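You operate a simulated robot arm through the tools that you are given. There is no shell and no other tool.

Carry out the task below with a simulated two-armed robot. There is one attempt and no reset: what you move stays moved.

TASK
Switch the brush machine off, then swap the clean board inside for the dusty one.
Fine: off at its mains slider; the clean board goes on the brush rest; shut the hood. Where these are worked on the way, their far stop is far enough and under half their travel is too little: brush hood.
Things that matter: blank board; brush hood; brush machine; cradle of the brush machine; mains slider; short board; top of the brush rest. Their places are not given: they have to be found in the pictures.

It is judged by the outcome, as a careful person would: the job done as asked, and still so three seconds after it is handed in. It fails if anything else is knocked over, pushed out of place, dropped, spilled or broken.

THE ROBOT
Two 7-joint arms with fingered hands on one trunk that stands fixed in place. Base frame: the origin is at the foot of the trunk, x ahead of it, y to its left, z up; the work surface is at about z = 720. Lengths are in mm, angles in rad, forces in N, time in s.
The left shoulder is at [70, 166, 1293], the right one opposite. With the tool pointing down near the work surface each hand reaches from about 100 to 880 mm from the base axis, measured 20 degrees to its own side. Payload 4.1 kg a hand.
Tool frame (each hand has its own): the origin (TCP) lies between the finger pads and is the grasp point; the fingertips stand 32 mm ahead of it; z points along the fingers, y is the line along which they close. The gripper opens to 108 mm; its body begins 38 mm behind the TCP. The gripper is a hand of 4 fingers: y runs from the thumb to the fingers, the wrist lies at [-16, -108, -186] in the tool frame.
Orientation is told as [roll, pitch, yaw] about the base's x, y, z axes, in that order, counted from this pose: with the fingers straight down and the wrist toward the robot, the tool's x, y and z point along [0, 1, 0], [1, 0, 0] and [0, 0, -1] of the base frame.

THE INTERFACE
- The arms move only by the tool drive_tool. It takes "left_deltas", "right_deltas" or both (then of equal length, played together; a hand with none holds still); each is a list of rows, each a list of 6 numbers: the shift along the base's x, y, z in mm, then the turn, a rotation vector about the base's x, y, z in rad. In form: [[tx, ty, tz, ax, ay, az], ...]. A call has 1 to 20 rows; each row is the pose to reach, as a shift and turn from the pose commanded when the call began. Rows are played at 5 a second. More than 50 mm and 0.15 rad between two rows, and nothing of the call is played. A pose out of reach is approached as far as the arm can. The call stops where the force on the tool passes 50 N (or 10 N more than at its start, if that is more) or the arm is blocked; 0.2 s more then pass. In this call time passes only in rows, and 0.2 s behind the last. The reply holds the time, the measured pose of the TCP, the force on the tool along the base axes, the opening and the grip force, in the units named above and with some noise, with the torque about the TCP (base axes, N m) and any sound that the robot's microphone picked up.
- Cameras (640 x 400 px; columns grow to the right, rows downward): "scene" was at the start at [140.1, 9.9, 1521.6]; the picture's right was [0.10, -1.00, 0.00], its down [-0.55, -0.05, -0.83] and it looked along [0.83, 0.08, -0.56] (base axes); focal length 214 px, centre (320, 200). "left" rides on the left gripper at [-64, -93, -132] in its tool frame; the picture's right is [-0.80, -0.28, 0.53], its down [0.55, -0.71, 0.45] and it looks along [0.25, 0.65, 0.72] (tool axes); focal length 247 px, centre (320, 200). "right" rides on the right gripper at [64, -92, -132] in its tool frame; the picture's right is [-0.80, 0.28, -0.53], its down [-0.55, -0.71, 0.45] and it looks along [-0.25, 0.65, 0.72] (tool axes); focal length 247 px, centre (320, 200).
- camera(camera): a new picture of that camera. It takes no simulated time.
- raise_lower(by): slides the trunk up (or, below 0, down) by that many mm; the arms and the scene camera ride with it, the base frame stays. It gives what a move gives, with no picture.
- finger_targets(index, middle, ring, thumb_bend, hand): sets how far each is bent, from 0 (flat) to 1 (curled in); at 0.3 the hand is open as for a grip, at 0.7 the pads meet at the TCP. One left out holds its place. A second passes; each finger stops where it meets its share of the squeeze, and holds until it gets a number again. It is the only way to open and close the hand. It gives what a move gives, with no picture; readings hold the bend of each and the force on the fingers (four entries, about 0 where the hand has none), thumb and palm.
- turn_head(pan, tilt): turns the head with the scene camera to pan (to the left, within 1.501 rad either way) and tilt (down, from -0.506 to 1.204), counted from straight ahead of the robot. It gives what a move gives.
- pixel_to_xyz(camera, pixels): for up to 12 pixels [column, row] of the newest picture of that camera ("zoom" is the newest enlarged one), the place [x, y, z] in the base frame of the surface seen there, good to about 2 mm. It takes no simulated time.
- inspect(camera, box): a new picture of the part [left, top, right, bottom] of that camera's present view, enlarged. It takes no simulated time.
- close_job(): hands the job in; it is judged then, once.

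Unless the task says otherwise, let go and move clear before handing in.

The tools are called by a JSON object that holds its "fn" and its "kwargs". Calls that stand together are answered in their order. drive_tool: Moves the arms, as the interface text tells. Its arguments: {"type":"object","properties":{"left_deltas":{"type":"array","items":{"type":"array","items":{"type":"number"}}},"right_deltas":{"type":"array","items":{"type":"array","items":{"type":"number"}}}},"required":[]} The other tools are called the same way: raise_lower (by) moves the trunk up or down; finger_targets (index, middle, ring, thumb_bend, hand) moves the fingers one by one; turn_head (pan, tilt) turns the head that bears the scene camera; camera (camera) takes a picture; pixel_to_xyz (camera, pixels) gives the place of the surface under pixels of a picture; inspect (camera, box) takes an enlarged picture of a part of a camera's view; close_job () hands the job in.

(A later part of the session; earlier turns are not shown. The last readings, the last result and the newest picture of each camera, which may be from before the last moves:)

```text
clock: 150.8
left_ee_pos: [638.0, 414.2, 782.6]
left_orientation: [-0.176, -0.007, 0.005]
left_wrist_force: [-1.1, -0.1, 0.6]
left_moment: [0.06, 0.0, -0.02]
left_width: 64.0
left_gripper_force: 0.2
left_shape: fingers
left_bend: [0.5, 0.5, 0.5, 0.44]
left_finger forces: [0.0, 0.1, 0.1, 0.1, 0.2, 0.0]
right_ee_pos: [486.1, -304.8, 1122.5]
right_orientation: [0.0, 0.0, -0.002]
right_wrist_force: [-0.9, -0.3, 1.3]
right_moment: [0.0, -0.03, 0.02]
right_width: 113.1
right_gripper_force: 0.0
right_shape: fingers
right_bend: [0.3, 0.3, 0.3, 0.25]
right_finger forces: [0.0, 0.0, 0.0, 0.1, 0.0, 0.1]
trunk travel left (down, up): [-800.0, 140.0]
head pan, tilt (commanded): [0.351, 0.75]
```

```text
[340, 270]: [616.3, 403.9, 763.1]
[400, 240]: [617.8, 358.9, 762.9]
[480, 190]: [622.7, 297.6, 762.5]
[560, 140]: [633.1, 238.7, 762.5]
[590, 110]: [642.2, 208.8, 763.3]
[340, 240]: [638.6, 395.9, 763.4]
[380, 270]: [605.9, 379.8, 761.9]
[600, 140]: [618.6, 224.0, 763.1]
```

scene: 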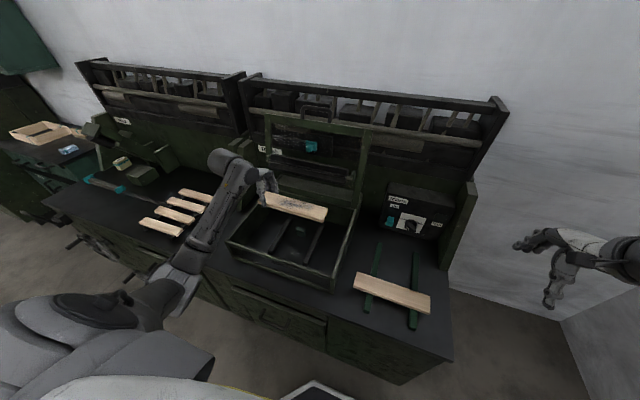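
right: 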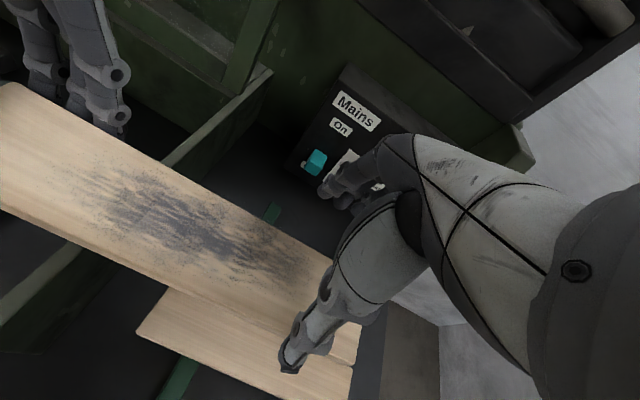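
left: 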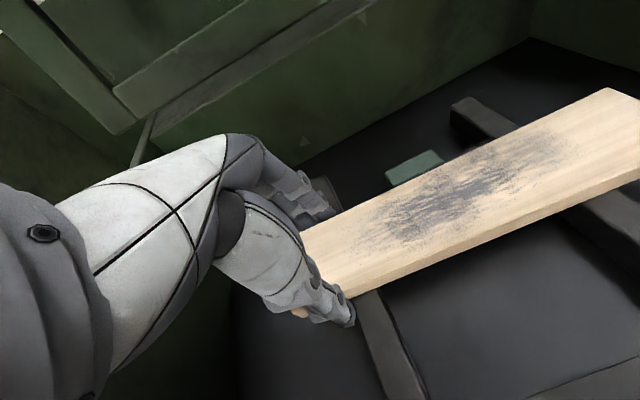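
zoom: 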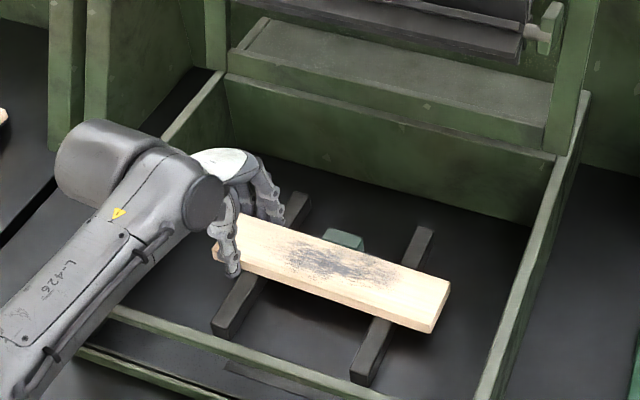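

The dusty board rests flat on the cradle at z≈763. I'll open wider and lift the hand straight up.

{"fn": "finger_targets", "kwargs": {"hand": "left", "index": 0.34, "middle": 0.34, "ring": 0.34, "thumb_bend": 0.3}}

{"fn": "drive_tool", "kwargs": {"left_deltas": [[0, 0, 25, 0, 0, 0], [0, 0, 60, 0.03, 0, 0], [0, 0, 100, 0.09, 0, 0], [-10, -5, 140, 0.14, 0, 0], [-20, -10, 180, 0.174, 0, 0], [-30, -10, 220, 0.174, 0, 0]]}}

{"fn": "camera", "kwargs": {"camera": "scene"}}

{"fn": "inspect", "kwargs": {"camera": "scene", "box": [220, 100, 400, 280]}}

{"fn": "pixel_to_xyz", "kwargs": {"camera": "scene", "pixels": [[270, 231], [305, 248], [290, 235], [318, 113], [312, 125], [275, 118], [368, 128], [365, 155], [358, 205], [350, 180]]}}

```text
clock: 151.8
left_ee_pos: [637.0, 414.4, 782.2]
left_orientation: [-0.174, -0.007, 0.004]
left_wrist_force: [-0.4, 0.1, -0.9]
left_moment: [0.01, -0.01, 0.01]
left_width: 102.8
left_gripper_force: 0.0
left_shape: fingers
left_bend: [0.34, 0.34, 0.34, 0.3]
left_finger forces: [0.0, 0.0, 0.1, 0.0, 0.1, 0.0]
right_ee_pos: [486.3, -303.6, 1122.5]
right_orientation: [0.001, 0.001, -0.001]
right_wrist_force: [-0.2, 0.7, 0.3]
right_moment: [0.01, 0.01, 0.04]
right_width: 113.1
right_gripper_force: 0.1
right_shape: fingers
right_bend: [0.3, 0.3, 0.3, 0.25]
right_finger forces: [0.0, 0.1, 0.0, 0.0, 0.0, 0.1]
trunk travel left (down, up): [-800.0, 140.0]
head pan, tilt (commanded): [0.351, 0.75]
```

```text
clock: 153.2
left_ee_pos: [607.9, 406.6, 1004.4]
left_orientation: [0.002, -0.006, 0.004]
left_wrist_force: [-0.8, 0.9, 0.1]
left_moment: [0.03, 0.01, -0.03]
left_width: 103.1
left_gripper_force: 0.1
left_shape: fingers
left_bend: [0.34, 0.34, 0.34, 0.3]
left_finger forces: [0.0, 0.0, 0.1, 0.1, 0.0, 0.0]
right_ee_pos: [485.9, -303.8, 1123.3]
right_orientation: [-0.002, 0.0, 0.0]
right_wrist_force: [-1.1, -0.1, 0.9]
right_moment: [0.02, -0.01, 0.03]
right_width: 113.0
right_gripper_force: 0.1
right_shape: fingers
right_bend: [0.3, 0.3, 0.3, 0.25]
right_finger forces: [0.0, 0.0, 0.0, 0.0, 0.0, 0.0]
trunk travel left (down, up): [-800.0, 140.0]
head pan, tilt (commanded): [0.351, 0.75]
```

```text
taken
```

scene: 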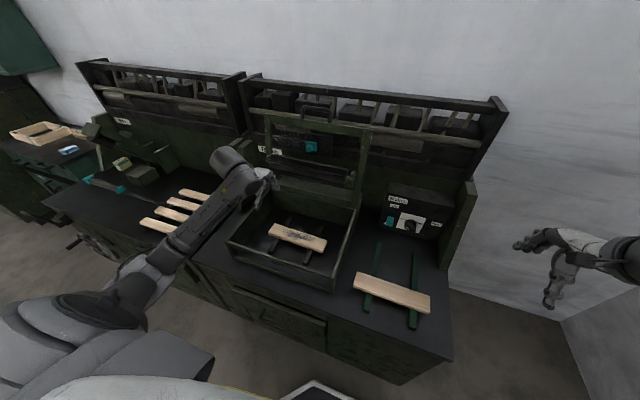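

```text
2.22 times, centred on (310, 190) of scene
```

zoom: 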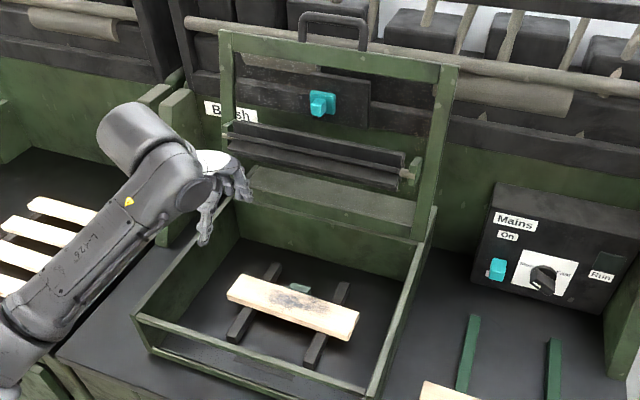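

```text
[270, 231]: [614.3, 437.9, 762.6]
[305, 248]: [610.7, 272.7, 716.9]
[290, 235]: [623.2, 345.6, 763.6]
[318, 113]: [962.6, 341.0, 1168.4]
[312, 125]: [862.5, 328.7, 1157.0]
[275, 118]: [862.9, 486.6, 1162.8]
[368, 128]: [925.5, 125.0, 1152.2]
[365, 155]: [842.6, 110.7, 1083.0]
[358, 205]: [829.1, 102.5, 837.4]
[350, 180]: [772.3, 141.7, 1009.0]
```

The dusty board sits in the cradle and the clean one is on the rest. The hood is leaning at its far stop (about 104°), so next I'll bring the left hand up above its handle to close it.

{"fn": "finger_targets", "kwargs": {"hand": "left", "index": 0.42, "middle": 0.42, "ring": 0.42, "thumb_bend": 0.3}}

{"fn": "drive_tool", "kwargs": {"left_deltas": [[-5, -10, 42, 0, -0.04, 0], [-8, -20, 84, 0, -0.08, 0], [-8, -30, 128, 0, -0.12, 0], [-8, -40, 172, 0, -0.16, 0], [-8, -50, 216, 0, -0.2, 0], [-8, -60, 258, 0, -0.24, 0], [0, -70, 292, 0, -0.28, 0], [30, -80, 310, 0, -0.33, 0], [70, -88, 312, 0, -0.38, 0], [110, -90, 310, 0, -0.42, 0], [150, -90, 306, 0, -0.45, 0], [190, -90, 302, 0, -0.45, 0], [215, -90, 298, 0, -0.45, 0]]}}

{"fn": "turn_head", "kwargs": {"pan": 0.35, "tilt": 0.5}}

{"fn": "camera", "kwargs": {"camera": "scene"}}

{"fn": "camera", "kwargs": {"camera": "left"}}

```text
clock: 154.2
left_ee_pos: [608.5, 405.7, 1001.6]
left_orientation: [-0.002, -0.008, 0.003]
left_wrist_force: [-0.4, 1.0, 0.3]
left_moment: [-0.02, 0.0, -0.01]
left_width: 92.9
left_gripper_force: 0.0
left_shape: fingers
left_bend: [0.42, 0.42, 0.42, 0.3]
left_finger forces: [0.1, 0.0, 0.0, 0.1, 0.0, 0.0]
right_ee_pos: [487.1, -303.2, 1121.8]
right_orientation: [0.0, 0.0, -0.003]
right_wrist_force: [0.1, -0.1, 0.4]
right_moment: [-0.02, 0.0, -0.01]
right_width: 113.1
right_gripper_force: 0.0
right_shape: fingers
right_bend: [0.3, 0.3, 0.3, 0.25]
right_finger forces: [0.1, 0.0, 0.1, 0.1, 0.0, 0.0]
trunk travel left (down, up): [-800.0, 140.0]
head pan, tilt (commanded): [0.351, 0.75]
```

```text
clock: 157.0
left_ee_pos: [820.1, 313.4, 1300.4]
left_orientation: [-0.004, -0.458, 0.002]
left_wrist_force: [0.0, 0.3, -0.3]
left_moment: [0.04, -0.03, -0.01]
left_width: 93.1
left_gripper_force: 0.1
left_shape: fingers
left_bend: [0.42, 0.42, 0.42, 0.3]
left_finger forces: [0.0, 0.0, 0.0, 0.1, 0.1, 0.0]
right_ee_pos: [485.9, -303.2, 1121.7]
right_orientation: [-0.002, 0.0, -0.002]
right_wrist_force: [-0.2, -0.6, -0.3]
right_moment: [0.03, 0.06, 0.02]
right_width: 113.1
right_gripper_force: 0.0
right_shape: fingers
right_bend: [0.3, 0.3, 0.3, 0.25]
right_finger forces: [0.1, 0.0, 0.1, 0.1, 0.1, 0.0]
trunk travel left (down, up): [-800.0, 140.0]
head pan, tilt (commanded): [0.351, 0.75]
```

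```text
clock: 157.7
left_ee_pos: [819.6, 313.6, 1300.1]
left_orientation: [-0.001, -0.459, 0.002]
left_wrist_force: [0.3, 1.1, -0.2]
left_moment: [0.02, 0.01, 0.0]
left_width: 92.8
left_gripper_force: 0.2
left_shape: fingers
left_bend: [0.42, 0.42, 0.42, 0.3]
left_finger forces: [0.0, 0.0, 0.0, 0.0, 0.0, 0.1]
right_ee_pos: [487.4, -303.1, 1121.5]
right_orientation: [-0.002, 0.0, -0.001]
right_wrist_force: [-0.2, 0.2, -0.3]
right_moment: [0.01, -0.01, 0.02]
right_width: 113.0
right_gripper_force: 0.0
right_shape: fingers
right_bend: [0.3, 0.3, 0.3, 0.25]
right_finger forces: [0.0, 0.1, 0.0, 0.0, 0.0, 0.1]
trunk travel left (down, up): [-800.0, 140.0]
head pan, tilt (commanded): [0.351, 0.499]
```

```text
taken
```

scene: 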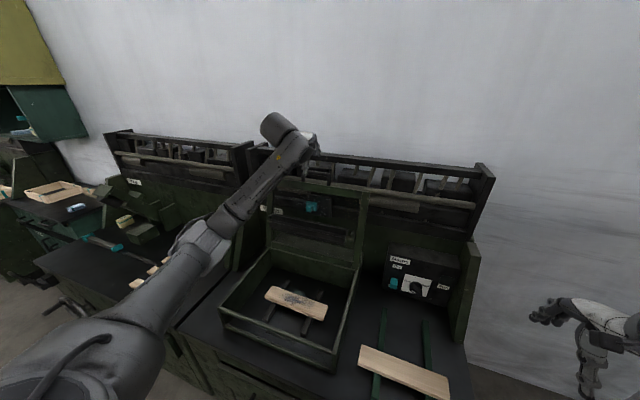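

```text
taken
```

left: 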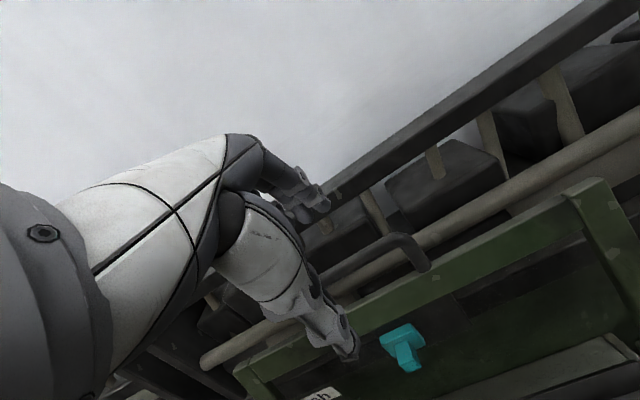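

The hand is above the handle. I'll measure the handle bar and the shelf rail from the left camera.

{"fn": "inspect", "kwargs": {"camera": "left", "box": [250, 130, 480, 400]}}

{"fn": "pixel_to_xyz", "kwargs": {"camera": "left", "pixels": [[345, 268], [370, 253], [395, 240], [408, 245], [420, 262], [400, 290], [330, 190], [400, 140], [318, 200], [350, 345], [300, 215], [480, 250]]}}

```text
1.48 times, centred on (365, 265) of left
```

zoom: 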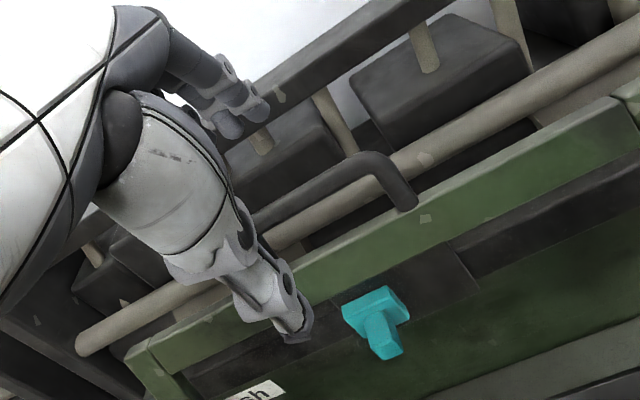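

```text
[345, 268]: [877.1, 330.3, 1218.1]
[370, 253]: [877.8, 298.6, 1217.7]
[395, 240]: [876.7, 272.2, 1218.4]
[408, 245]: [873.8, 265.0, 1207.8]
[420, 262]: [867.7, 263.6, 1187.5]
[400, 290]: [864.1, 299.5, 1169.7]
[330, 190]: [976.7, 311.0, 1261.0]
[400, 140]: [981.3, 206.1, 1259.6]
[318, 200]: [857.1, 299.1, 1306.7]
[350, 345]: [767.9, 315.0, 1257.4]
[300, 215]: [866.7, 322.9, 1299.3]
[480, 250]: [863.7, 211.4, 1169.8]
```

The handle bar centre is about (884, 315, 1212), and the shelf's upper rail is back at x≈977. I'll align and move down along the finger direction onto the handle.

{"fn": "drive_tool", "kwargs": {"left_deltas": [[14, 2, 0, 0, 0, 0], [26, 3, -6, 0, 0, 0], [36, 3, -24, 0, 0, 0], [46, 3, -43, 0, 0, 0], [55, 3, -61, 0, 0, 0], [62, 3, -76, 0, 0, 0]]}}

{"fn": "camera", "kwargs": {"camera": "left"}}

{"fn": "inspect", "kwargs": {"camera": "scene", "box": [240, 90, 400, 220]}}

```text
clock: 159.1
left_ee_pos: [871.0, 318.3, 1253.8]
left_orientation: [0.0, -0.499, -0.001]
left_wrist_force: [-42.0, -0.6, 31.1]
left_moment: [0.32, -1.6, 0.42]
left_width: 81.8
left_gripper_force: 26.3
left_shape: fingers
left_bend: [0.5, 0.46, 0.47, 0.3]
left_finger forces: [9.5, 34.8, 8.2, 0.1, 0.0, 0.0]
right_ee_pos: [477.6, -303.6, 1125.6]
right_orientation: [0.003, -0.009, 0.0]
right_wrist_force: [0.8, 0.5, -0.1]
right_moment: [0.03, 0.05, 0.0]
right_width: 113.1
right_gripper_force: 0.1
right_shape: fingers
right_bend: [0.3, 0.3, 0.3, 0.25]
right_finger forces: [0.1, 0.1, 0.1, 0.0, 0.1, 0.0]
trunk travel left (down, up): [-800.0, 140.0]
head pan, tilt (commanded): [0.351, 0.499]
stopped in row 6 (left hand): the force on the tool passed its limit at 56 N (the readings are from after the stop); the commanded pose is now the measured one
```

```text
taken
```

left: 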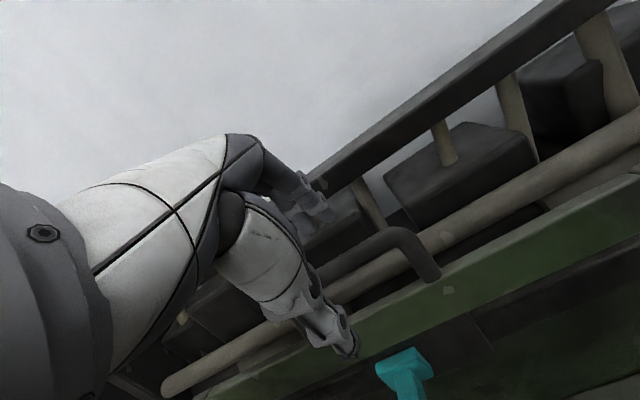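

```text
3.08 times, centred on (320, 155) of scene
```

zoom: 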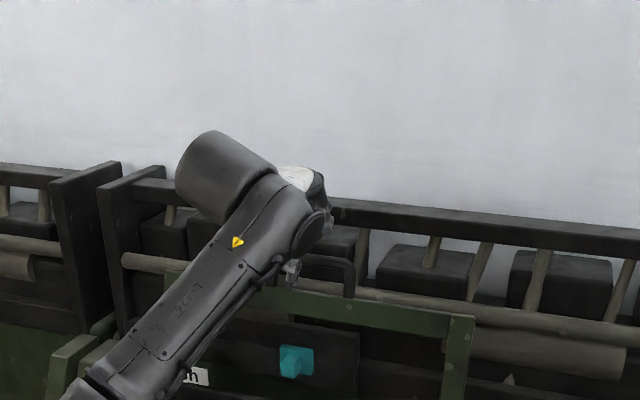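

The fingertips pressed on something behind the handle (force -42,+31 N at about x≈921, z≈1254). I'll back off right away.

{"fn": "drive_tool", "kwargs": {"left_deltas": [[-12, 0, 6, 0, 0.02, 0], [-25, 0, 12, 0, 0.04, 0], [-40, 0, 25, 0, 0.04, 0], [-60, 0, 40, 0, 0.04, 0]]}}

{"fn": "camera", "kwargs": {"camera": "left"}}

{"fn": "inspect", "kwargs": {"camera": "scene", "box": [240, 120, 400, 240]}}

```text
clock: 160.1
left_ee_pos: [817.8, 317.8, 1277.3]
left_orientation: [-0.001, -0.435, 0.0]
left_wrist_force: [0.0, -0.2, 1.0]
left_moment: [-0.03, 0.01, -0.01]
left_width: 92.6
left_gripper_force: 0.1
left_shape: fingers
left_bend: [0.42, 0.42, 0.42, 0.3]
left_finger forces: [0.0, 0.0, 0.1, 0.0, 0.0, 0.0]
right_ee_pos: [483.9, -303.4, 1123.4]
right_orientation: [0.001, -0.004, -0.001]
right_wrist_force: [0.6, 0.4, -0.3]
right_moment: [0.03, -0.03, 0.0]
right_width: 113.3
right_gripper_force: 0.0
right_shape: fingers
right_bend: [0.3, 0.3, 0.3, 0.25]
right_finger forces: [0.1, 0.0, 0.0, 0.0, 0.0, 0.0]
trunk travel left (down, up): [-800.0, 140.0]
head pan, tilt (commanded): [0.351, 0.499]
```

```text
taken
```

left: 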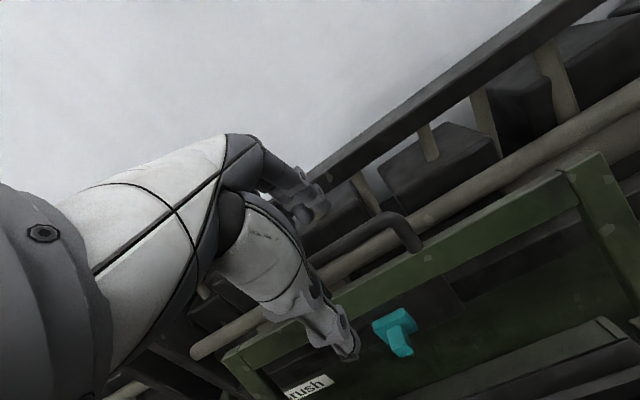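

```text
3.33 times, centred on (320, 180) of scene
```

zoom: 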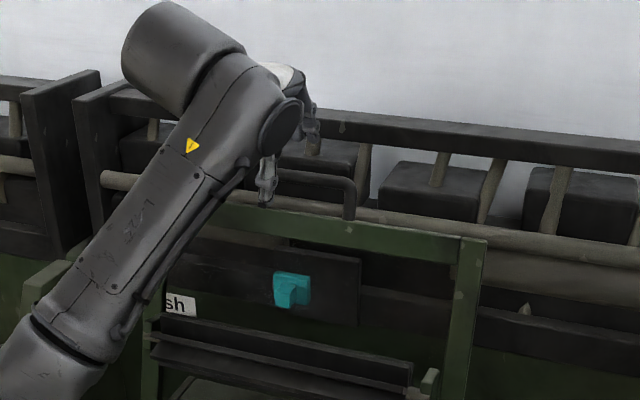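

The hand is free again. I'll measure the shelf blocks behind the handle and check none shifted.

{"fn": "pixel_to_xyz", "kwargs": {"camera": "left", "pixels": [[340, 215], [350, 205], [440, 150], [450, 170], [420, 185], [530, 100], [330, 240], [365, 190], [430, 140], [400, 220], [385, 230]]}}

{"fn": "pixel_to_xyz", "kwargs": {"camera": "zoom", "pixels": [[335, 160], [300, 165], [430, 180], [440, 205], [590, 190], [580, 225], [150, 150], [360, 165], [330, 190], [345, 190], [250, 200]]}}

```text
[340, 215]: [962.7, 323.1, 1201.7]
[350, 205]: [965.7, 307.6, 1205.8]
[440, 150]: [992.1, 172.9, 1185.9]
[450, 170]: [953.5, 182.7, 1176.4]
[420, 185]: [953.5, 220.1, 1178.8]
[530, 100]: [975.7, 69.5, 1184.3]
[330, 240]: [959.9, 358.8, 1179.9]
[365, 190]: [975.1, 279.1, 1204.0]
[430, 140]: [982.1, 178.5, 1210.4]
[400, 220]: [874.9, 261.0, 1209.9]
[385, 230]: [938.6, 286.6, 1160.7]
```

```text
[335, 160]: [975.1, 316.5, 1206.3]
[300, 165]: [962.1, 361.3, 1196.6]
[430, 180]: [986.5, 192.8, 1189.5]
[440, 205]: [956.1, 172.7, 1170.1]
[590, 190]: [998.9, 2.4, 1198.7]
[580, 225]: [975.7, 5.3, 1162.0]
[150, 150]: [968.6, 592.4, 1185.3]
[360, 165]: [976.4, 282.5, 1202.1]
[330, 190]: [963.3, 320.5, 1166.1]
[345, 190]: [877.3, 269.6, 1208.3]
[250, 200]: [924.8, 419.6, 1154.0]
```

The shelf blocks are at varied depths (953–976) with no sign of displacement; my fingertips met the fixed upper rail. I'll pitch the hand more forward with a narrower opening so the fingers stay below and ahead of that rail.

{"fn": "finger_targets", "kwargs": {"hand": "left", "index": 0.59, "middle": 0.59, "ring": 0.59, "thumb_bend": 0.48}}

{"fn": "drive_tool", "kwargs": {"left_deltas": [[-8, 0, 3, 0, -0.12, 0], [-12, 0, 4, 0, -0.24, 0], [-12, 0, 4, 0, -0.36, 0], [-12, 0, 4, 0, -0.465, 0]]}}

{"fn": "camera", "kwargs": {"camera": "left"}}

{"fn": "inspect", "kwargs": {"camera": "scene", "box": [240, 110, 400, 240]}}

```text
clock: 161.1
left_ee_pos: [819.7, 318.7, 1277.0]
left_orientation: [-0.004, -0.436, 0.003]
left_wrist_force: [0.2, -0.4, 0.1]
left_moment: [0.0, 0.02, 0.01]
left_width: 47.0
left_gripper_force: 0.0
left_shape: fingers
left_bend: [0.59, 0.59, 0.59, 0.48]
left_finger forces: [0.0, 0.1, 0.0, 0.1, 0.0, 0.0]
right_ee_pos: [486.7, -303.7, 1122.5]
right_orientation: [0.0, -0.001, -0.001]
right_wrist_force: [0.1, -0.4, -0.6]
right_moment: [0.0, -0.02, 0.01]
right_width: 113.1
right_gripper_force: 0.1
right_shape: fingers
right_bend: [0.3, 0.3, 0.3, 0.25]
right_finger forces: [0.1, 0.0, 0.0, 0.0, 0.0, 0.1]
trunk travel left (down, up): [-800.0, 140.0]
head pan, tilt (commanded): [0.351, 0.499]
```

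```text
clock: 162.1
left_ee_pos: [808.1, 318.8, 1280.3]
left_orientation: [-0.003, -0.902, 0.001]
left_wrist_force: [-0.2, 0.4, 0.7]
left_moment: [0.0, -0.01, -0.05]
left_width: 46.8
left_gripper_force: 0.0
left_shape: fingers
left_bend: [0.59, 0.59, 0.59, 0.48]
left_finger forces: [0.1, 0.0, 0.0, 0.0, 0.0, 0.0]
right_ee_pos: [486.4, -303.4, 1122.8]
right_orientation: [0.0, 0.0, -0.001]
right_wrist_force: [0.1, -0.2, -0.3]
right_moment: [-0.01, -0.03, 0.0]
right_width: 113.3
right_gripper_force: 0.0
right_shape: fingers
right_bend: [0.3, 0.3, 0.3, 0.25]
right_finger forces: [0.0, 0.0, 0.1, 0.0, 0.0, 0.0]
trunk travel left (down, up): [-800.0, 140.0]
head pan, tilt (commanded): [0.351, 0.499]
```

```text
taken
```

left: 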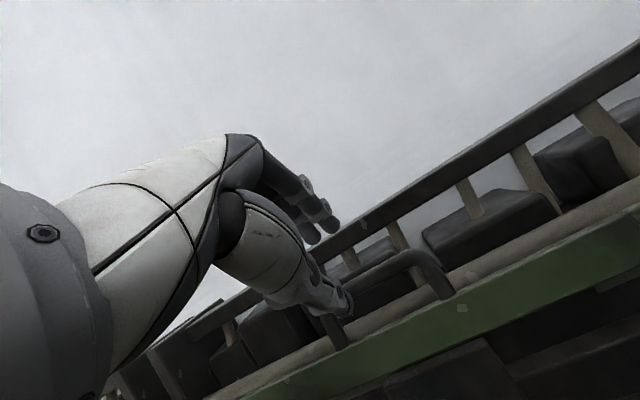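

```text
3.08 times, centred on (320, 175) of scene
```

zoom: 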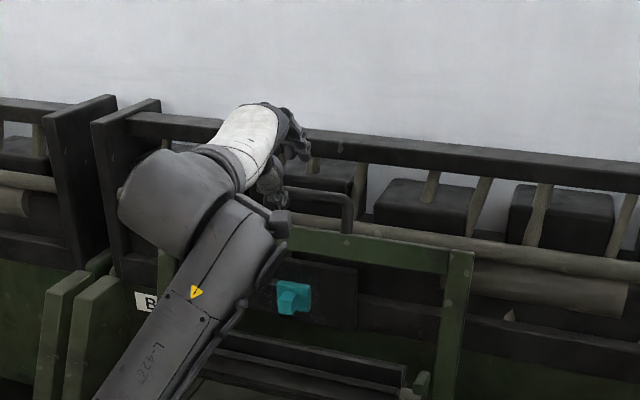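

Now the fingers point forward over the handle. I'll measure fingertips, thumb and handle in this view.

{"fn": "pixel_to_xyz", "kwargs": {"camera": "left", "pixels": [[330, 222], [335, 228], [318, 238], [348, 300], [335, 300], [345, 310], [380, 275], [420, 255], [440, 280], [335, 335], [380, 205], [450, 310]]}}

```text
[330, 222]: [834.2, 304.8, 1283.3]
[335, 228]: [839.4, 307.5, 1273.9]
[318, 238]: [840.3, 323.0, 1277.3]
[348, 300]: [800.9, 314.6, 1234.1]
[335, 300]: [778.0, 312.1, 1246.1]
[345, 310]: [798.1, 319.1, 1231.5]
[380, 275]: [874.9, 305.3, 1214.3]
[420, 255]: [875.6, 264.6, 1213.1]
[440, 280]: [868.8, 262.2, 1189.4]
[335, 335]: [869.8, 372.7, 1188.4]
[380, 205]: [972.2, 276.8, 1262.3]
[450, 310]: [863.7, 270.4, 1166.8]
```

The fingertips are at (840,1275), thumb at (800,1233), and the bar centre at (884,1212), all aligned along the finger direction. I'll advance onto the handle in small steps.

{"fn": "drive_tool", "kwargs": {"left_deltas": [[16, -1, -12, 0, 0, 0], [32, -2, -25, 0, 0, 0], [46, -3, -36, 0, 0, 0], [58, -3, -45, 0, 0, 0], [68, -3, -53, 0, 0, 0]]}}

{"fn": "camera", "kwargs": {"camera": "left"}}

{"fn": "inspect", "kwargs": {"camera": "scene", "box": [240, 110, 400, 240]}}

```text
clock: 163.3
left_ee_pos: [878.2, 316.2, 1228.6]
left_orientation: [-0.002, -0.901, 0.003]
left_wrist_force: [-1.0, -0.6, 0.4]
left_moment: [0.01, -0.04, -0.02]
left_width: 45.3
left_gripper_force: 0.4
left_shape: fingers
left_bend: [0.59, 0.59, 0.59, 0.49]
left_finger forces: [0.1, 0.1, 0.1, 0.1, 0.6, 0.1]
right_ee_pos: [486.7, -304.0, 1123.3]
right_orientation: [-0.001, -0.001, -0.002]
right_wrist_force: [0.0, 0.5, 0.6]
right_moment: [-0.01, 0.02, -0.01]
right_width: 113.0
right_gripper_force: 0.1
right_shape: fingers
right_bend: [0.3, 0.3, 0.3, 0.25]
right_finger forces: [0.0, 0.0, 0.1, 0.0, 0.0, 0.0]
trunk travel left (down, up): [-800.0, 140.0]
head pan, tilt (commanded): [0.351, 0.499]
```

```text
taken
```

left: 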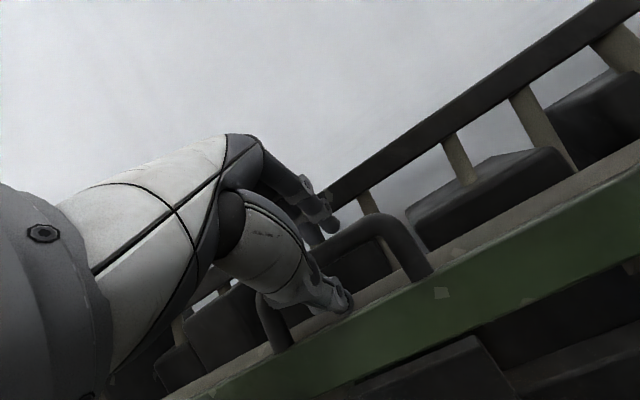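

```text
3.08 times, centred on (320, 175) of scene
```

zoom: 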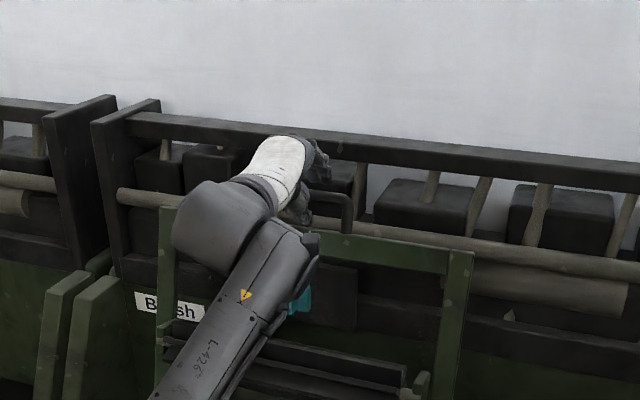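

The hand is around the bar with only light thumb contact (0.6 N). I'll close the fingers.

{"fn": "finger_targets", "kwargs": {"hand": "left", "index": 0.75, "middle": 0.75, "ring": 0.75, "thumb_bend": 0.72}}

{"fn": "camera", "kwargs": {"camera": "left"}}

```text
clock: 164.3
left_ee_pos: [878.2, 316.0, 1228.5]
left_orientation: [-0.002, -0.903, 0.0]
left_wrist_force: [1.3, 0.0, -0.5]
left_moment: [0.12, -0.04, -0.1]
left_width: 5.8
left_gripper_force: 10.6
left_shape: fingers
left_bend: [0.74, 0.74, 0.74, 0.64]
left_finger forces: [2.7, 3.1, 5.3, 0.0, 10.8, 0.1]
right_ee_pos: [486.7, -303.6, 1121.5]
right_orientation: [-0.001, 0.0, -0.003]
right_wrist_force: [-0.1, 0.2, 0.0]
right_moment: [-0.02, 0.0, -0.03]
right_width: 112.9
right_gripper_force: 0.0
right_shape: fingers
right_bend: [0.3, 0.3, 0.3, 0.25]
right_finger forces: [0.0, 0.0, 0.1, 0.0, 0.1, 0.1]
trunk travel left (down, up): [-800.0, 140.0]
head pan, tilt (commanded): [0.351, 0.499]
```

```text
taken
```

left: 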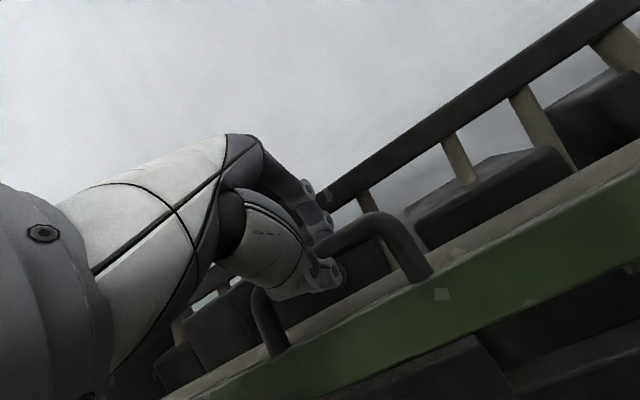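

The bar is caged (fingers 3–5 N each, thumb 11 N). I'll follow the lid's arc back over the top, checking forces.

{"fn": "drive_tool", "kwargs": {"left_deltas": [[-18, 0, 4, 0, 0.03, 0], [-35.9, 0, 7.6, 0, 0.063, 0], [-54, 0, 10, 0, 0.098, 0], [-72.1, 0, 11.6, 0, 0.133, 0], [-90, 0, 12, 0, 0.168, 0], [-108.7, 0, 11.7, 0, 0.203, 0]]}}

{"fn": "inspect", "kwargs": {"camera": "scene", "box": [230, 110, 410, 260]}}

{"fn": "camera", "kwargs": {"camera": "left"}}

```text
clock: 165.7
left_ee_pos: [767.9, 316.2, 1237.7]
left_orientation: [-0.002, -0.693, 0.002]
left_wrist_force: [1.1, -2.3, -11.8]
left_moment: [0.04, -0.11, -0.09]
left_width: 5.3
left_gripper_force: 9.9
left_shape: fingers
left_bend: [0.75, 0.75, 0.74, 0.64]
left_finger forces: [1.3, 1.5, 3.3, 0.1, 14.0, 0.1]
right_ee_pos: [488.1, -302.8, 1121.4]
right_orientation: [0.001, 0.001, -0.003]
right_wrist_force: [-0.5, 0.5, 0.2]
right_moment: [0.01, -0.01, 0.01]
right_width: 113.2
right_gripper_force: 0.1
right_shape: fingers
right_bend: [0.3, 0.3, 0.3, 0.25]
right_finger forces: [0.1, 0.1, 0.0, 0.0, 0.0, 0.0]
trunk travel left (down, up): [-800.0, 140.0]
head pan, tilt (commanded): [0.351, 0.499]
```

```text
2.67 times, centred on (320, 185) of scene
```

zoom: 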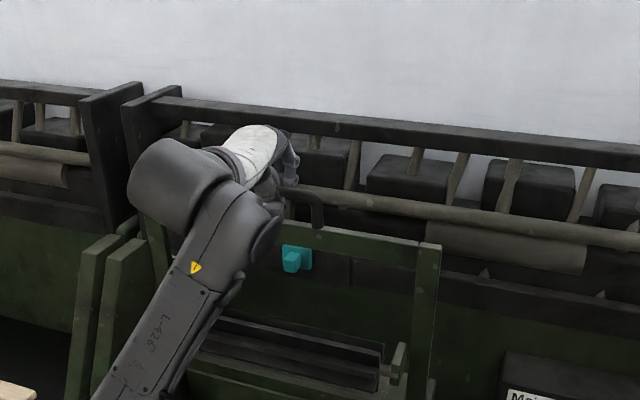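

```text
taken
```

left: 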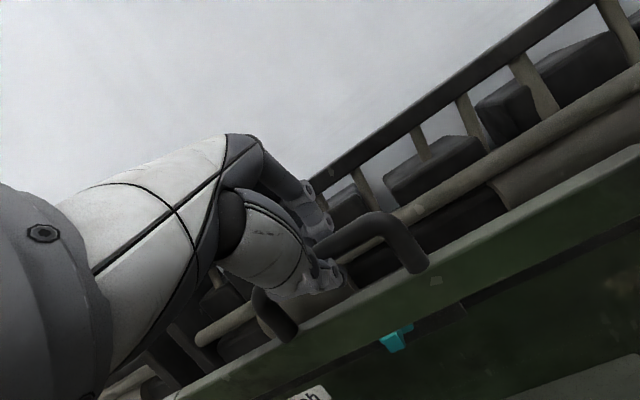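

The lid follows well (now just past vertical). I'll continue the arc, slightly lower to relieve the 12 N upward pull.

{"fn": "drive_tool", "kwargs": {"left_deltas": [[-36.1, 0, -6, 0, 0.07, 0], [-71.9, 0, -14.4, 0, 0.13, 0], [-107.1, 0, -25.6, 0, 0.18, 0], [-140.8, 0, -40.4, 0, 0.23, 0], [-173.4, 0, -58.7, 0, 0.25, 0]]}}

{"fn": "turn_head", "kwargs": {"pan": 0.35, "tilt": 0.8}}

{"fn": "camera", "kwargs": {"camera": "scene"}}

```text
clock: 166.9
left_ee_pos: [595.8, 319.7, 1181.6]
left_orientation: [-0.002, -0.443, -0.001]
left_wrist_force: [7.1, -4.7, -17.3]
left_moment: [-0.03, -0.29, -0.14]
left_width: 5.7
left_gripper_force: 12.3
left_shape: fingers
left_bend: [0.74, 0.74, 0.74, 0.64]
left_finger forces: [3.2, 3.2, 5.1, 0.1, 12.6, 0.0]
right_ee_pos: [488.6, -302.7, 1121.9]
right_orientation: [-0.001, 0.001, -0.003]
right_wrist_force: [0.2, -0.6, -0.3]
right_moment: [-0.03, -0.06, -0.01]
right_width: 113.2
right_gripper_force: 0.0
right_shape: fingers
right_bend: [0.3, 0.3, 0.3, 0.25]
right_finger forces: [0.0, 0.0, 0.1, 0.0, 0.1, 0.1]
trunk travel left (down, up): [-800.0, 140.0]
head pan, tilt (commanded): [0.351, 0.499]
```

```text
clock: 167.7
left_ee_pos: [595.8, 318.2, 1181.8]
left_orientation: [0.0, -0.445, 0.001]
left_wrist_force: [5.7, -5.2, -16.7]
left_moment: [-0.05, -0.23, -0.13]
left_width: 5.7
left_gripper_force: 12.0
left_shape: fingers
left_bend: [0.74, 0.74, 0.74, 0.64]
left_finger forces: [2.9, 3.0, 5.0, 0.0, 12.8, 0.0]
right_ee_pos: [488.8, -303.1, 1120.8]
right_orientation: [0.0, 0.004, -0.001]
right_wrist_force: [-0.3, 0.8, 0.4]
right_moment: [-0.01, 0.0, 0.01]
right_width: 113.0
right_gripper_force: 0.0
right_shape: fingers
right_bend: [0.3, 0.3, 0.3, 0.25]
right_finger forces: [0.0, 0.0, 0.0, 0.0, 0.1, 0.0]
trunk travel left (down, up): [-800.0, 140.0]
head pan, tilt (commanded): [0.351, 0.799]
```

```text
taken
```

scene: 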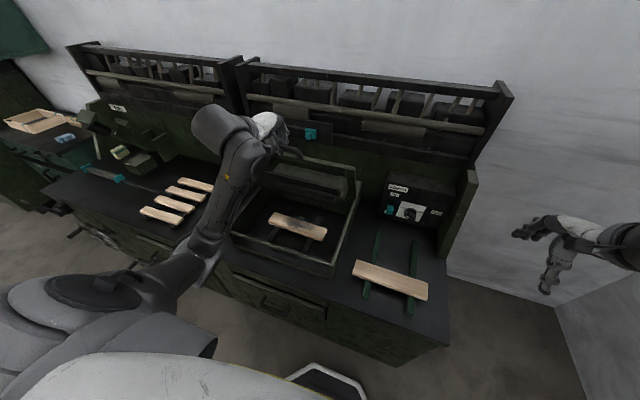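

The lid is at about 1.0 rad with a steady supporting force of 17 N. I'll keep lowering along the arc.

{"fn": "drive_tool", "kwargs": {"left_deltas": [[-31.3, 0, -22, 0, -0.02, 0], [-60.6, 0, -46.5, 0, -0.06, 0], [-87.7, 0, -74, 0, -0.11, 0], [-111.8, 0, -104, 0, -0.16, 0]]}}

{"fn": "camera", "kwargs": {"camera": "scene"}}

```text
clock: 168.7
left_ee_pos: [484.1, 313.8, 1079.8]
left_orientation: [-0.014, -0.604, 0.002]
left_wrist_force: [4.8, -14.1, -9.4]
left_moment: [-0.32, -0.03, -0.28]
left_width: 2.0
left_gripper_force: 10.3
left_shape: fingers
left_bend: [0.74, 0.74, 0.73, 0.68]
left_finger forces: [3.3, 3.6, 6.0, 0.0, 8.4, 0.1]
left hand out of reach, approached as far as the arm can: row 2, 3
right_ee_pos: [486.6, -303.4, 1122.0]
right_orientation: [0.002, 0.0, -0.002]
right_wrist_force: [0.5, -0.1, -0.3]
right_moment: [0.0, 0.02, -0.03]
right_width: 113.1
right_gripper_force: 0.1
right_shape: fingers
right_bend: [0.3, 0.3, 0.3, 0.25]
right_finger forces: [0.1, 0.0, 0.1, 0.0, 0.1, 0.0]
trunk travel left (down, up): [-800.0, 140.0]
head pan, tilt (commanded): [0.351, 0.799]
```

```text
taken
```

scene: 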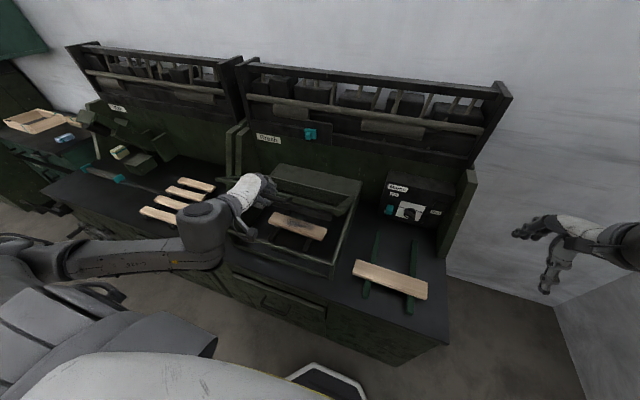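

The lid's at about 0.62 rad; the arm stayed on track. I'll continue down to about 0.2 rad.

{"fn": "drive_tool", "kwargs": {"left_deltas": [[-11, 0, -15.5, 0, -0.03, 0], [-21.2, 0, -31.8, 0, -0.06, 0], [-30.5, 0, -48.5, 0, -0.09, 0], [-39.2, 0, -65.6, 0, -0.12, 0], [-47, 0, -83, 0, -0.15, 0], [-53.9, 0, -100.9, 0, -0.18, 0], [-60, 0, -119, 0, -0.21, 0], [-64.8, 0, -137.5, 0, -0.24, 0]]}}

{"fn": "camera", "kwargs": {"camera": "scene"}}

{"fn": "inspect", "kwargs": {"camera": "scene", "box": [190, 150, 380, 290]}}

```text
clock: 170.5
left_ee_pos: [420.3, 315.7, 938.6]
left_orientation: [0.002, -0.846, 0.002]
left_wrist_force: [18.3, -1.1, -7.9]
left_moment: [0.0, -0.18, -0.17]
left_width: 2.3
left_gripper_force: 12.3
left_shape: fingers
left_bend: [0.74, 0.74, 0.73, 0.67]
left_finger forces: [4.9, 4.7, 7.0, 0.0, 7.5, 0.1]
right_ee_pos: [489.9, -304.4, 1119.9]
right_orientation: [0.0, 0.003, -0.002]
right_wrist_force: [0.2, 0.5, 0.3]
right_moment: [0.01, -0.02, -0.01]
right_width: 113.1
right_gripper_force: 0.0
right_shape: fingers
right_bend: [0.3, 0.3, 0.3, 0.25]
right_finger forces: [0.0, 0.0, 0.0, 0.0, 0.0, 0.1]
trunk travel left (down, up): [-800.0, 140.0]
head pan, tilt (commanded): [0.351, 0.799]
```

```text
taken
```

scene: 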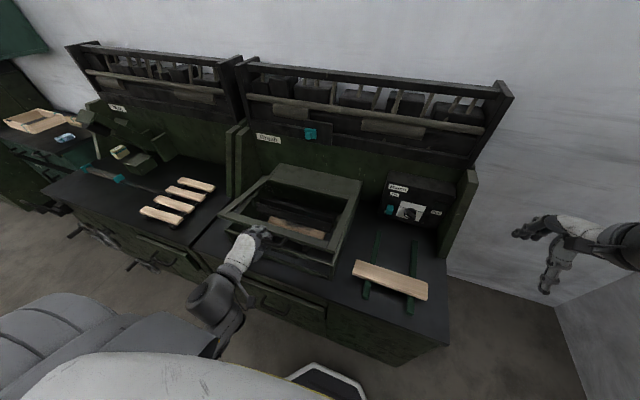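

```text
2.86 times, centred on (285, 220) of scene
```

zoom: 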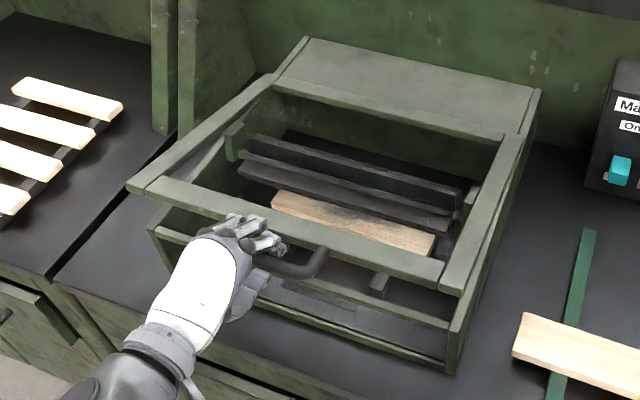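

The lid is at about 0.2 rad, and the roller is coming down over the dusty board. I'll ease the last 75 mm down with a small forward correction.

{"fn": "drive_tool", "kwargs": {"left_deltas": [[1, 0, -12, 0, -0.02, 0], [0, 0, -25, 0, -0.04, 0], [-1, 0, -38, 0, -0.06, 0], [-2.5, 0, -50, 0, -0.075, 0], [-3.5, 0, -60, 0, -0.09, 0], [-4, 0, -68, 0, -0.1, 0]]}}

{"fn": "inspect", "kwargs": {"camera": "scene", "box": [190, 150, 380, 290]}}

{"fn": "pixel_to_xyz", "kwargs": {"camera": "zoom", "pixels": [[160, 200], [330, 235], [420, 262], [200, 145], [470, 210], [270, 95], [500, 135]]}}

```text
clock: 171.9
left_ee_pos: [413.9, 316.3, 871.7]
left_orientation: [-0.002, -0.945, 0.003]
left_wrist_force: [6.7, -3.3, -4.4]
left_moment: [0.03, -0.06, -0.16]
left_width: 1.6
left_gripper_force: 10.4
left_shape: fingers
left_bend: [0.75, 0.74, 0.74, 0.67]
left_finger forces: [2.3, 2.8, 5.1, 0.0, 9.7, 0.1]
right_ee_pos: [486.5, -303.6, 1122.0]
right_orientation: [0.001, 0.002, 0.0]
right_wrist_force: [0.1, -0.1, 0.1]
right_moment: [-0.02, -0.02, -0.01]
right_width: 112.7
right_gripper_force: 0.1
right_shape: fingers
right_bend: [0.3, 0.3, 0.3, 0.25]
right_finger forces: [0.1, 0.0, 0.1, 0.0, 0.0, 0.0]
trunk travel left (down, up): [-800.0, 140.0]
head pan, tilt (commanded): [0.351, 0.799]
```

```text
2.86 times, centred on (285, 220) of scene
```

zoom: 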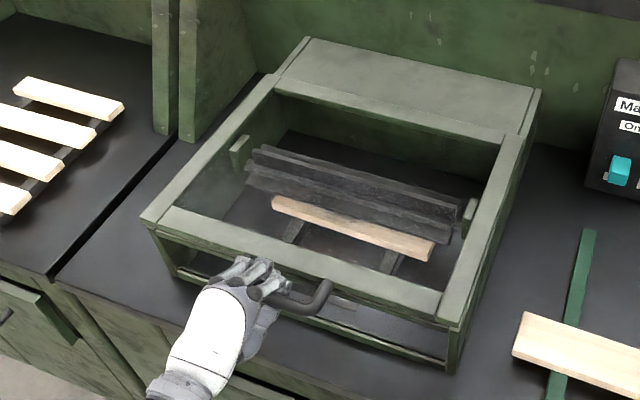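

```text
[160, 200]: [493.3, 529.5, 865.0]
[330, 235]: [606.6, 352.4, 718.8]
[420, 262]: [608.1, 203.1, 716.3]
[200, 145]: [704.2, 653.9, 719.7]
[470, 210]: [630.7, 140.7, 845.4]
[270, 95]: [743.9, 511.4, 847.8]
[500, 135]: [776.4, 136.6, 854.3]
```

The hood is nearly shut. I'll measure the front bar height to see the remaining gap.

{"fn": "pixel_to_xyz", "kwargs": {"camera": "zoom", "pixels": [[200, 230], [360, 275], [420, 295], [450, 310], [170, 205], [330, 290], [290, 300], [480, 240]]}}

{"fn": "drive_tool", "kwargs": {"left_deltas": [[0, 0, -3, 0, 0, 0], [0, 0, -6, 0, 0, 0], [0, 0, -9, 0, 0, 0], [0, 0, -12, 0, 0, 0]]}}

{"fn": "inspect", "kwargs": {"camera": "scene", "box": [190, 150, 380, 290]}}

{"fn": "pixel_to_xyz", "kwargs": {"camera": "zoom", "pixels": [[200, 230], [360, 275], [420, 295], [450, 310], [170, 205], [330, 290], [290, 300], [480, 240]]}}

```text
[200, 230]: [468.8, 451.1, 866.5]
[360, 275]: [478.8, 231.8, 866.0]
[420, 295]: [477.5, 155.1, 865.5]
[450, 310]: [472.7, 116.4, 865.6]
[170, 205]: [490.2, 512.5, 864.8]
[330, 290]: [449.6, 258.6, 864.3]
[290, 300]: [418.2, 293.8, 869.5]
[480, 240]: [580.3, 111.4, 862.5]
```

```text
clock: 172.9
left_ee_pos: [414.0, 316.1, 860.2]
left_orientation: [-0.003, -0.946, 0.001]
left_wrist_force: [8.8, -3.6, -3.8]
left_moment: [0.05, -0.1, -0.16]
left_width: 2.0
left_gripper_force: 10.2
left_shape: fingers
left_bend: [0.75, 0.74, 0.74, 0.67]
left_finger forces: [2.7, 3.0, 5.3, 0.0, 9.4, 0.0]
right_ee_pos: [488.1, -303.4, 1121.4]
right_orientation: [0.0, 0.002, -0.001]
right_wrist_force: [-0.1, -0.3, 0.8]
right_moment: [-0.01, -0.01, 0.01]
right_width: 112.8
right_gripper_force: 0.1
right_shape: fingers
right_bend: [0.3, 0.3, 0.3, 0.25]
right_finger forces: [0.0, 0.1, 0.0, 0.0, 0.0, 0.0]
trunk travel left (down, up): [-800.0, 140.0]
head pan, tilt (commanded): [0.351, 0.799]
```

```text
2.86 times, centred on (285, 220) of scene
```

zoom: 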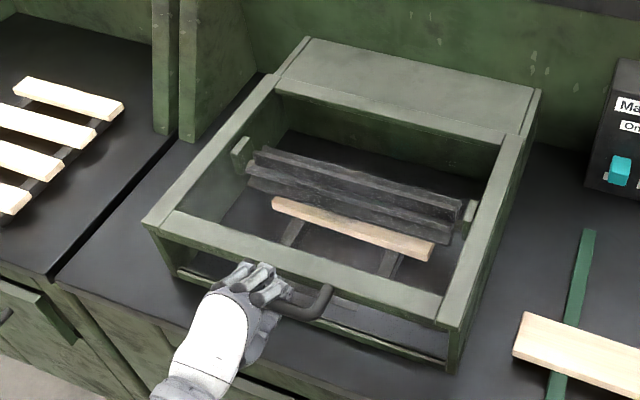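

```text
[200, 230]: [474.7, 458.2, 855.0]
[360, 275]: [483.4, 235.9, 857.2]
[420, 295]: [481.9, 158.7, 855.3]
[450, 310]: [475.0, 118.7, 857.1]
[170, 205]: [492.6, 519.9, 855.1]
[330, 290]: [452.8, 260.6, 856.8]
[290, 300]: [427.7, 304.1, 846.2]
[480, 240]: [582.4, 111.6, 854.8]
```

The front bar is at 855–857 (closed was about 854.5). I'll press gently down until it seats.

{"fn": "drive_tool", "kwargs": {"left_deltas": [[0, 0, -2, 0, 0, 0], [0, 0, -4, 0, 0, 0], [0, 0, -6, 0, 0, 0], [0, 0, -8, 0, 0, 0]]}}

{"fn": "inspect", "kwargs": {"camera": "scene", "box": [190, 150, 380, 290]}}

{"fn": "pixel_to_xyz", "kwargs": {"camera": "zoom", "pixels": [[200, 230], [360, 275], [420, 295], [450, 310], [170, 205], [330, 290], [300, 285], [480, 240]]}}

```text
clock: 173.9
left_ee_pos: [412.7, 314.6, 853.7]
left_orientation: [-0.002, -0.948, 0.002]
left_wrist_force: [5.7, 1.7, 3.8]
left_moment: [0.06, -0.02, -0.15]
left_width: 0.4
left_gripper_force: 5.8
left_shape: fingers
left_bend: [0.75, 0.74, 0.74, 0.69]
left_finger forces: [3.8, 1.8, 4.5, 0.0, 1.3, 0.0]
right_ee_pos: [486.5, -303.0, 1122.7]
right_orientation: [-0.001, 0.001, -0.001]
right_wrist_force: [0.8, -0.2, -0.6]
right_moment: [0.02, 0.0, -0.01]
right_width: 113.0
right_gripper_force: 0.1
right_shape: fingers
right_bend: [0.3, 0.3, 0.3, 0.25]
right_finger forces: [0.1, 0.1, 0.0, 0.0, 0.0, 0.0]
trunk travel left (down, up): [-800.0, 140.0]
head pan, tilt (commanded): [0.351, 0.799]
```

```text
2.86 times, centred on (285, 220) of scene
```

zoom: 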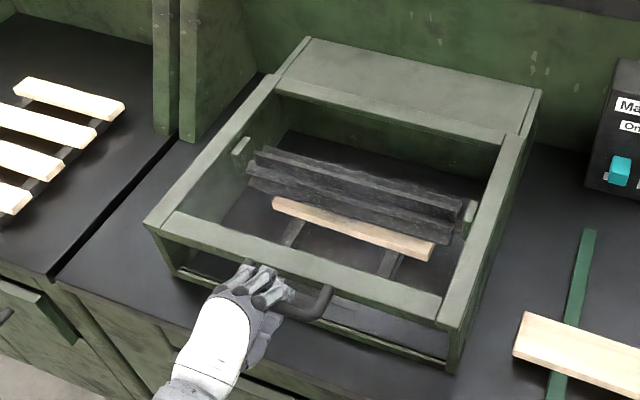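

```text
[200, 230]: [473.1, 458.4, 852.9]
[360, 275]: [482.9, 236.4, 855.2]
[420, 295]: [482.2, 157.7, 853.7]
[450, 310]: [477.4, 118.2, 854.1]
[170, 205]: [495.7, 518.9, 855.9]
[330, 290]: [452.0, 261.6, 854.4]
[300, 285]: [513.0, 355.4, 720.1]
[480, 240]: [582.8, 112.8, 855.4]
```

The hood is shut (front bar z≈854, light seating force). I'll open the hand and withdraw back and up.

{"fn": "finger_targets", "kwargs": {"hand": "left", "index": 0.5, "middle": 0.5, "ring": 0.5, "thumb_bend": 0.5}}

{"fn": "finger_targets", "kwargs": {"hand": "left", "index": 0.3, "middle": 0.3, "ring": 0.3, "thumb_bend": 0.3}}

{"fn": "drive_tool", "kwargs": {"left_deltas": [[-10, 0, 7, 0, 0, 0], [-22, 0, 16, 0, 0, 0], [-36, 0, 26, 0, 0, 0], [-52, 0, 38, 0, 0, 0], [-68, 0, 52, 0, 0, 0]]}}

{"fn": "camera", "kwargs": {"camera": "scene"}}

{"fn": "inspect", "kwargs": {"camera": "scene", "box": [190, 150, 380, 290]}}

{"fn": "pixel_to_xyz", "kwargs": {"camera": "zoom", "pixels": [[200, 230], [360, 275], [420, 295], [450, 310], [170, 205], [280, 255], [480, 240], [330, 220]]}}

```text
clock: 174.9
left_ee_pos: [411.5, 316.5, 852.9]
left_orientation: [-0.002, -0.949, 0.001]
left_wrist_force: [-14.3, 1.9, -2.0]
left_moment: [-0.01, 0.08, 0.07]
left_width: 43.5
left_gripper_force: 7.1
left_shape: fingers
left_bend: [0.59, 0.54, 0.5, 0.5]
left_finger forces: [9.8, 5.0, 0.0, 0.0, 0.1, 0.0]
right_ee_pos: [483.8, -303.7, 1121.9]
right_orientation: [0.001, -0.001, -0.002]
right_wrist_force: [-0.9, -0.4, -0.2]
right_moment: [-0.01, 0.01, -0.03]
right_width: 113.1
right_gripper_force: 0.0
right_shape: fingers
right_bend: [0.3, 0.3, 0.3, 0.25]
right_finger forces: [0.0, 0.1, 0.0, 0.1, 0.1, 0.0]
trunk travel left (down, up): [-800.0, 140.0]
head pan, tilt (commanded): [0.351, 0.799]
```

```text
clock: 175.9
left_ee_pos: [412.8, 315.4, 854.4]
left_orientation: [-0.001, -0.951, 0.0]
left_wrist_force: [-12.7, -5.1, 0.7]
left_moment: [0.0, 0.01, -0.25]
left_width: 69.7
left_gripper_force: 6.1
left_shape: fingers
left_bend: [0.58, 0.3, 0.3, 0.3]
left_finger forces: [12.5, 0.0, 0.1, 0.0, 0.1, 0.1]
right_ee_pos: [485.4, -303.9, 1123.2]
right_orientation: [0.0, -0.001, -0.002]
right_wrist_force: [0.1, 0.5, 0.0]
right_moment: [0.0, -0.02, -0.04]
right_width: 113.2
right_gripper_force: 0.1
right_shape: fingers
right_bend: [0.3, 0.3, 0.3, 0.25]
right_finger forces: [0.0, 0.0, 0.1, 0.0, 0.0, 0.0]
trunk travel left (down, up): [-800.0, 140.0]
head pan, tilt (commanded): [0.351, 0.799]
```

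```text
clock: 177.1
left_ee_pos: [344.7, 315.7, 906.4]
left_orientation: [-0.001, -0.948, 0.003]
left_wrist_force: [-0.6, 0.6, 0.2]
left_moment: [0.03, -0.04, -0.02]
left_width: 108.1
left_gripper_force: 0.0
left_shape: fingers
left_bend: [0.3, 0.3, 0.3, 0.3]
left_finger forces: [0.0, 0.0, 0.1, 0.1, 0.0, 0.0]
right_ee_pos: [486.1, -303.3, 1123.7]
right_orientation: [0.002, 0.0, -0.002]
right_wrist_force: [-0.3, -0.4, -0.3]
right_moment: [0.0, 0.0, -0.01]
right_width: 112.8
right_gripper_force: 0.1
right_shape: fingers
right_bend: [0.3, 0.3, 0.3, 0.25]
right_finger forces: [0.1, 0.0, 0.1, 0.0, 0.1, 0.1]
trunk travel left (down, up): [-800.0, 140.0]
head pan, tilt (commanded): [0.351, 0.799]
```

```text
taken
```

scene: 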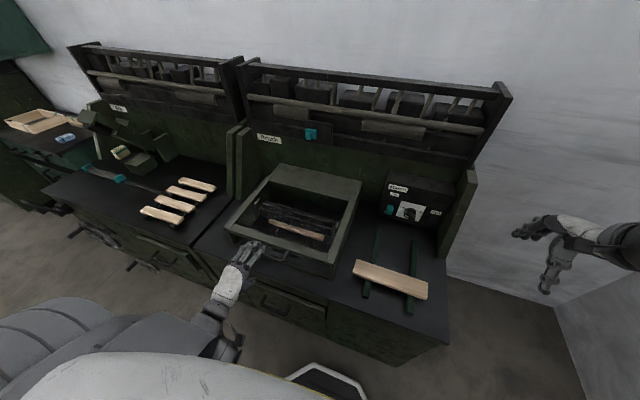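

```text
2.86 times, centred on (285, 220) of scene
```

zoom: 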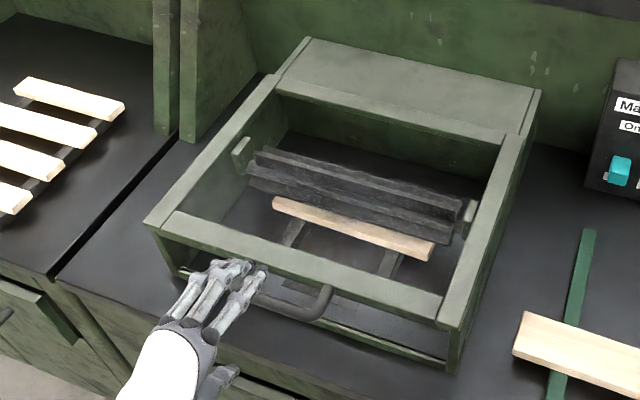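

```text
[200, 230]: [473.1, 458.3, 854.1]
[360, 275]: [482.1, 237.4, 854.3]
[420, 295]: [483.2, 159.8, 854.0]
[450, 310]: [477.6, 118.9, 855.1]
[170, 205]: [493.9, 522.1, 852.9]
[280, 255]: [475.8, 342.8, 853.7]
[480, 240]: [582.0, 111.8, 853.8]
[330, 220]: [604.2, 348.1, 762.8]
```

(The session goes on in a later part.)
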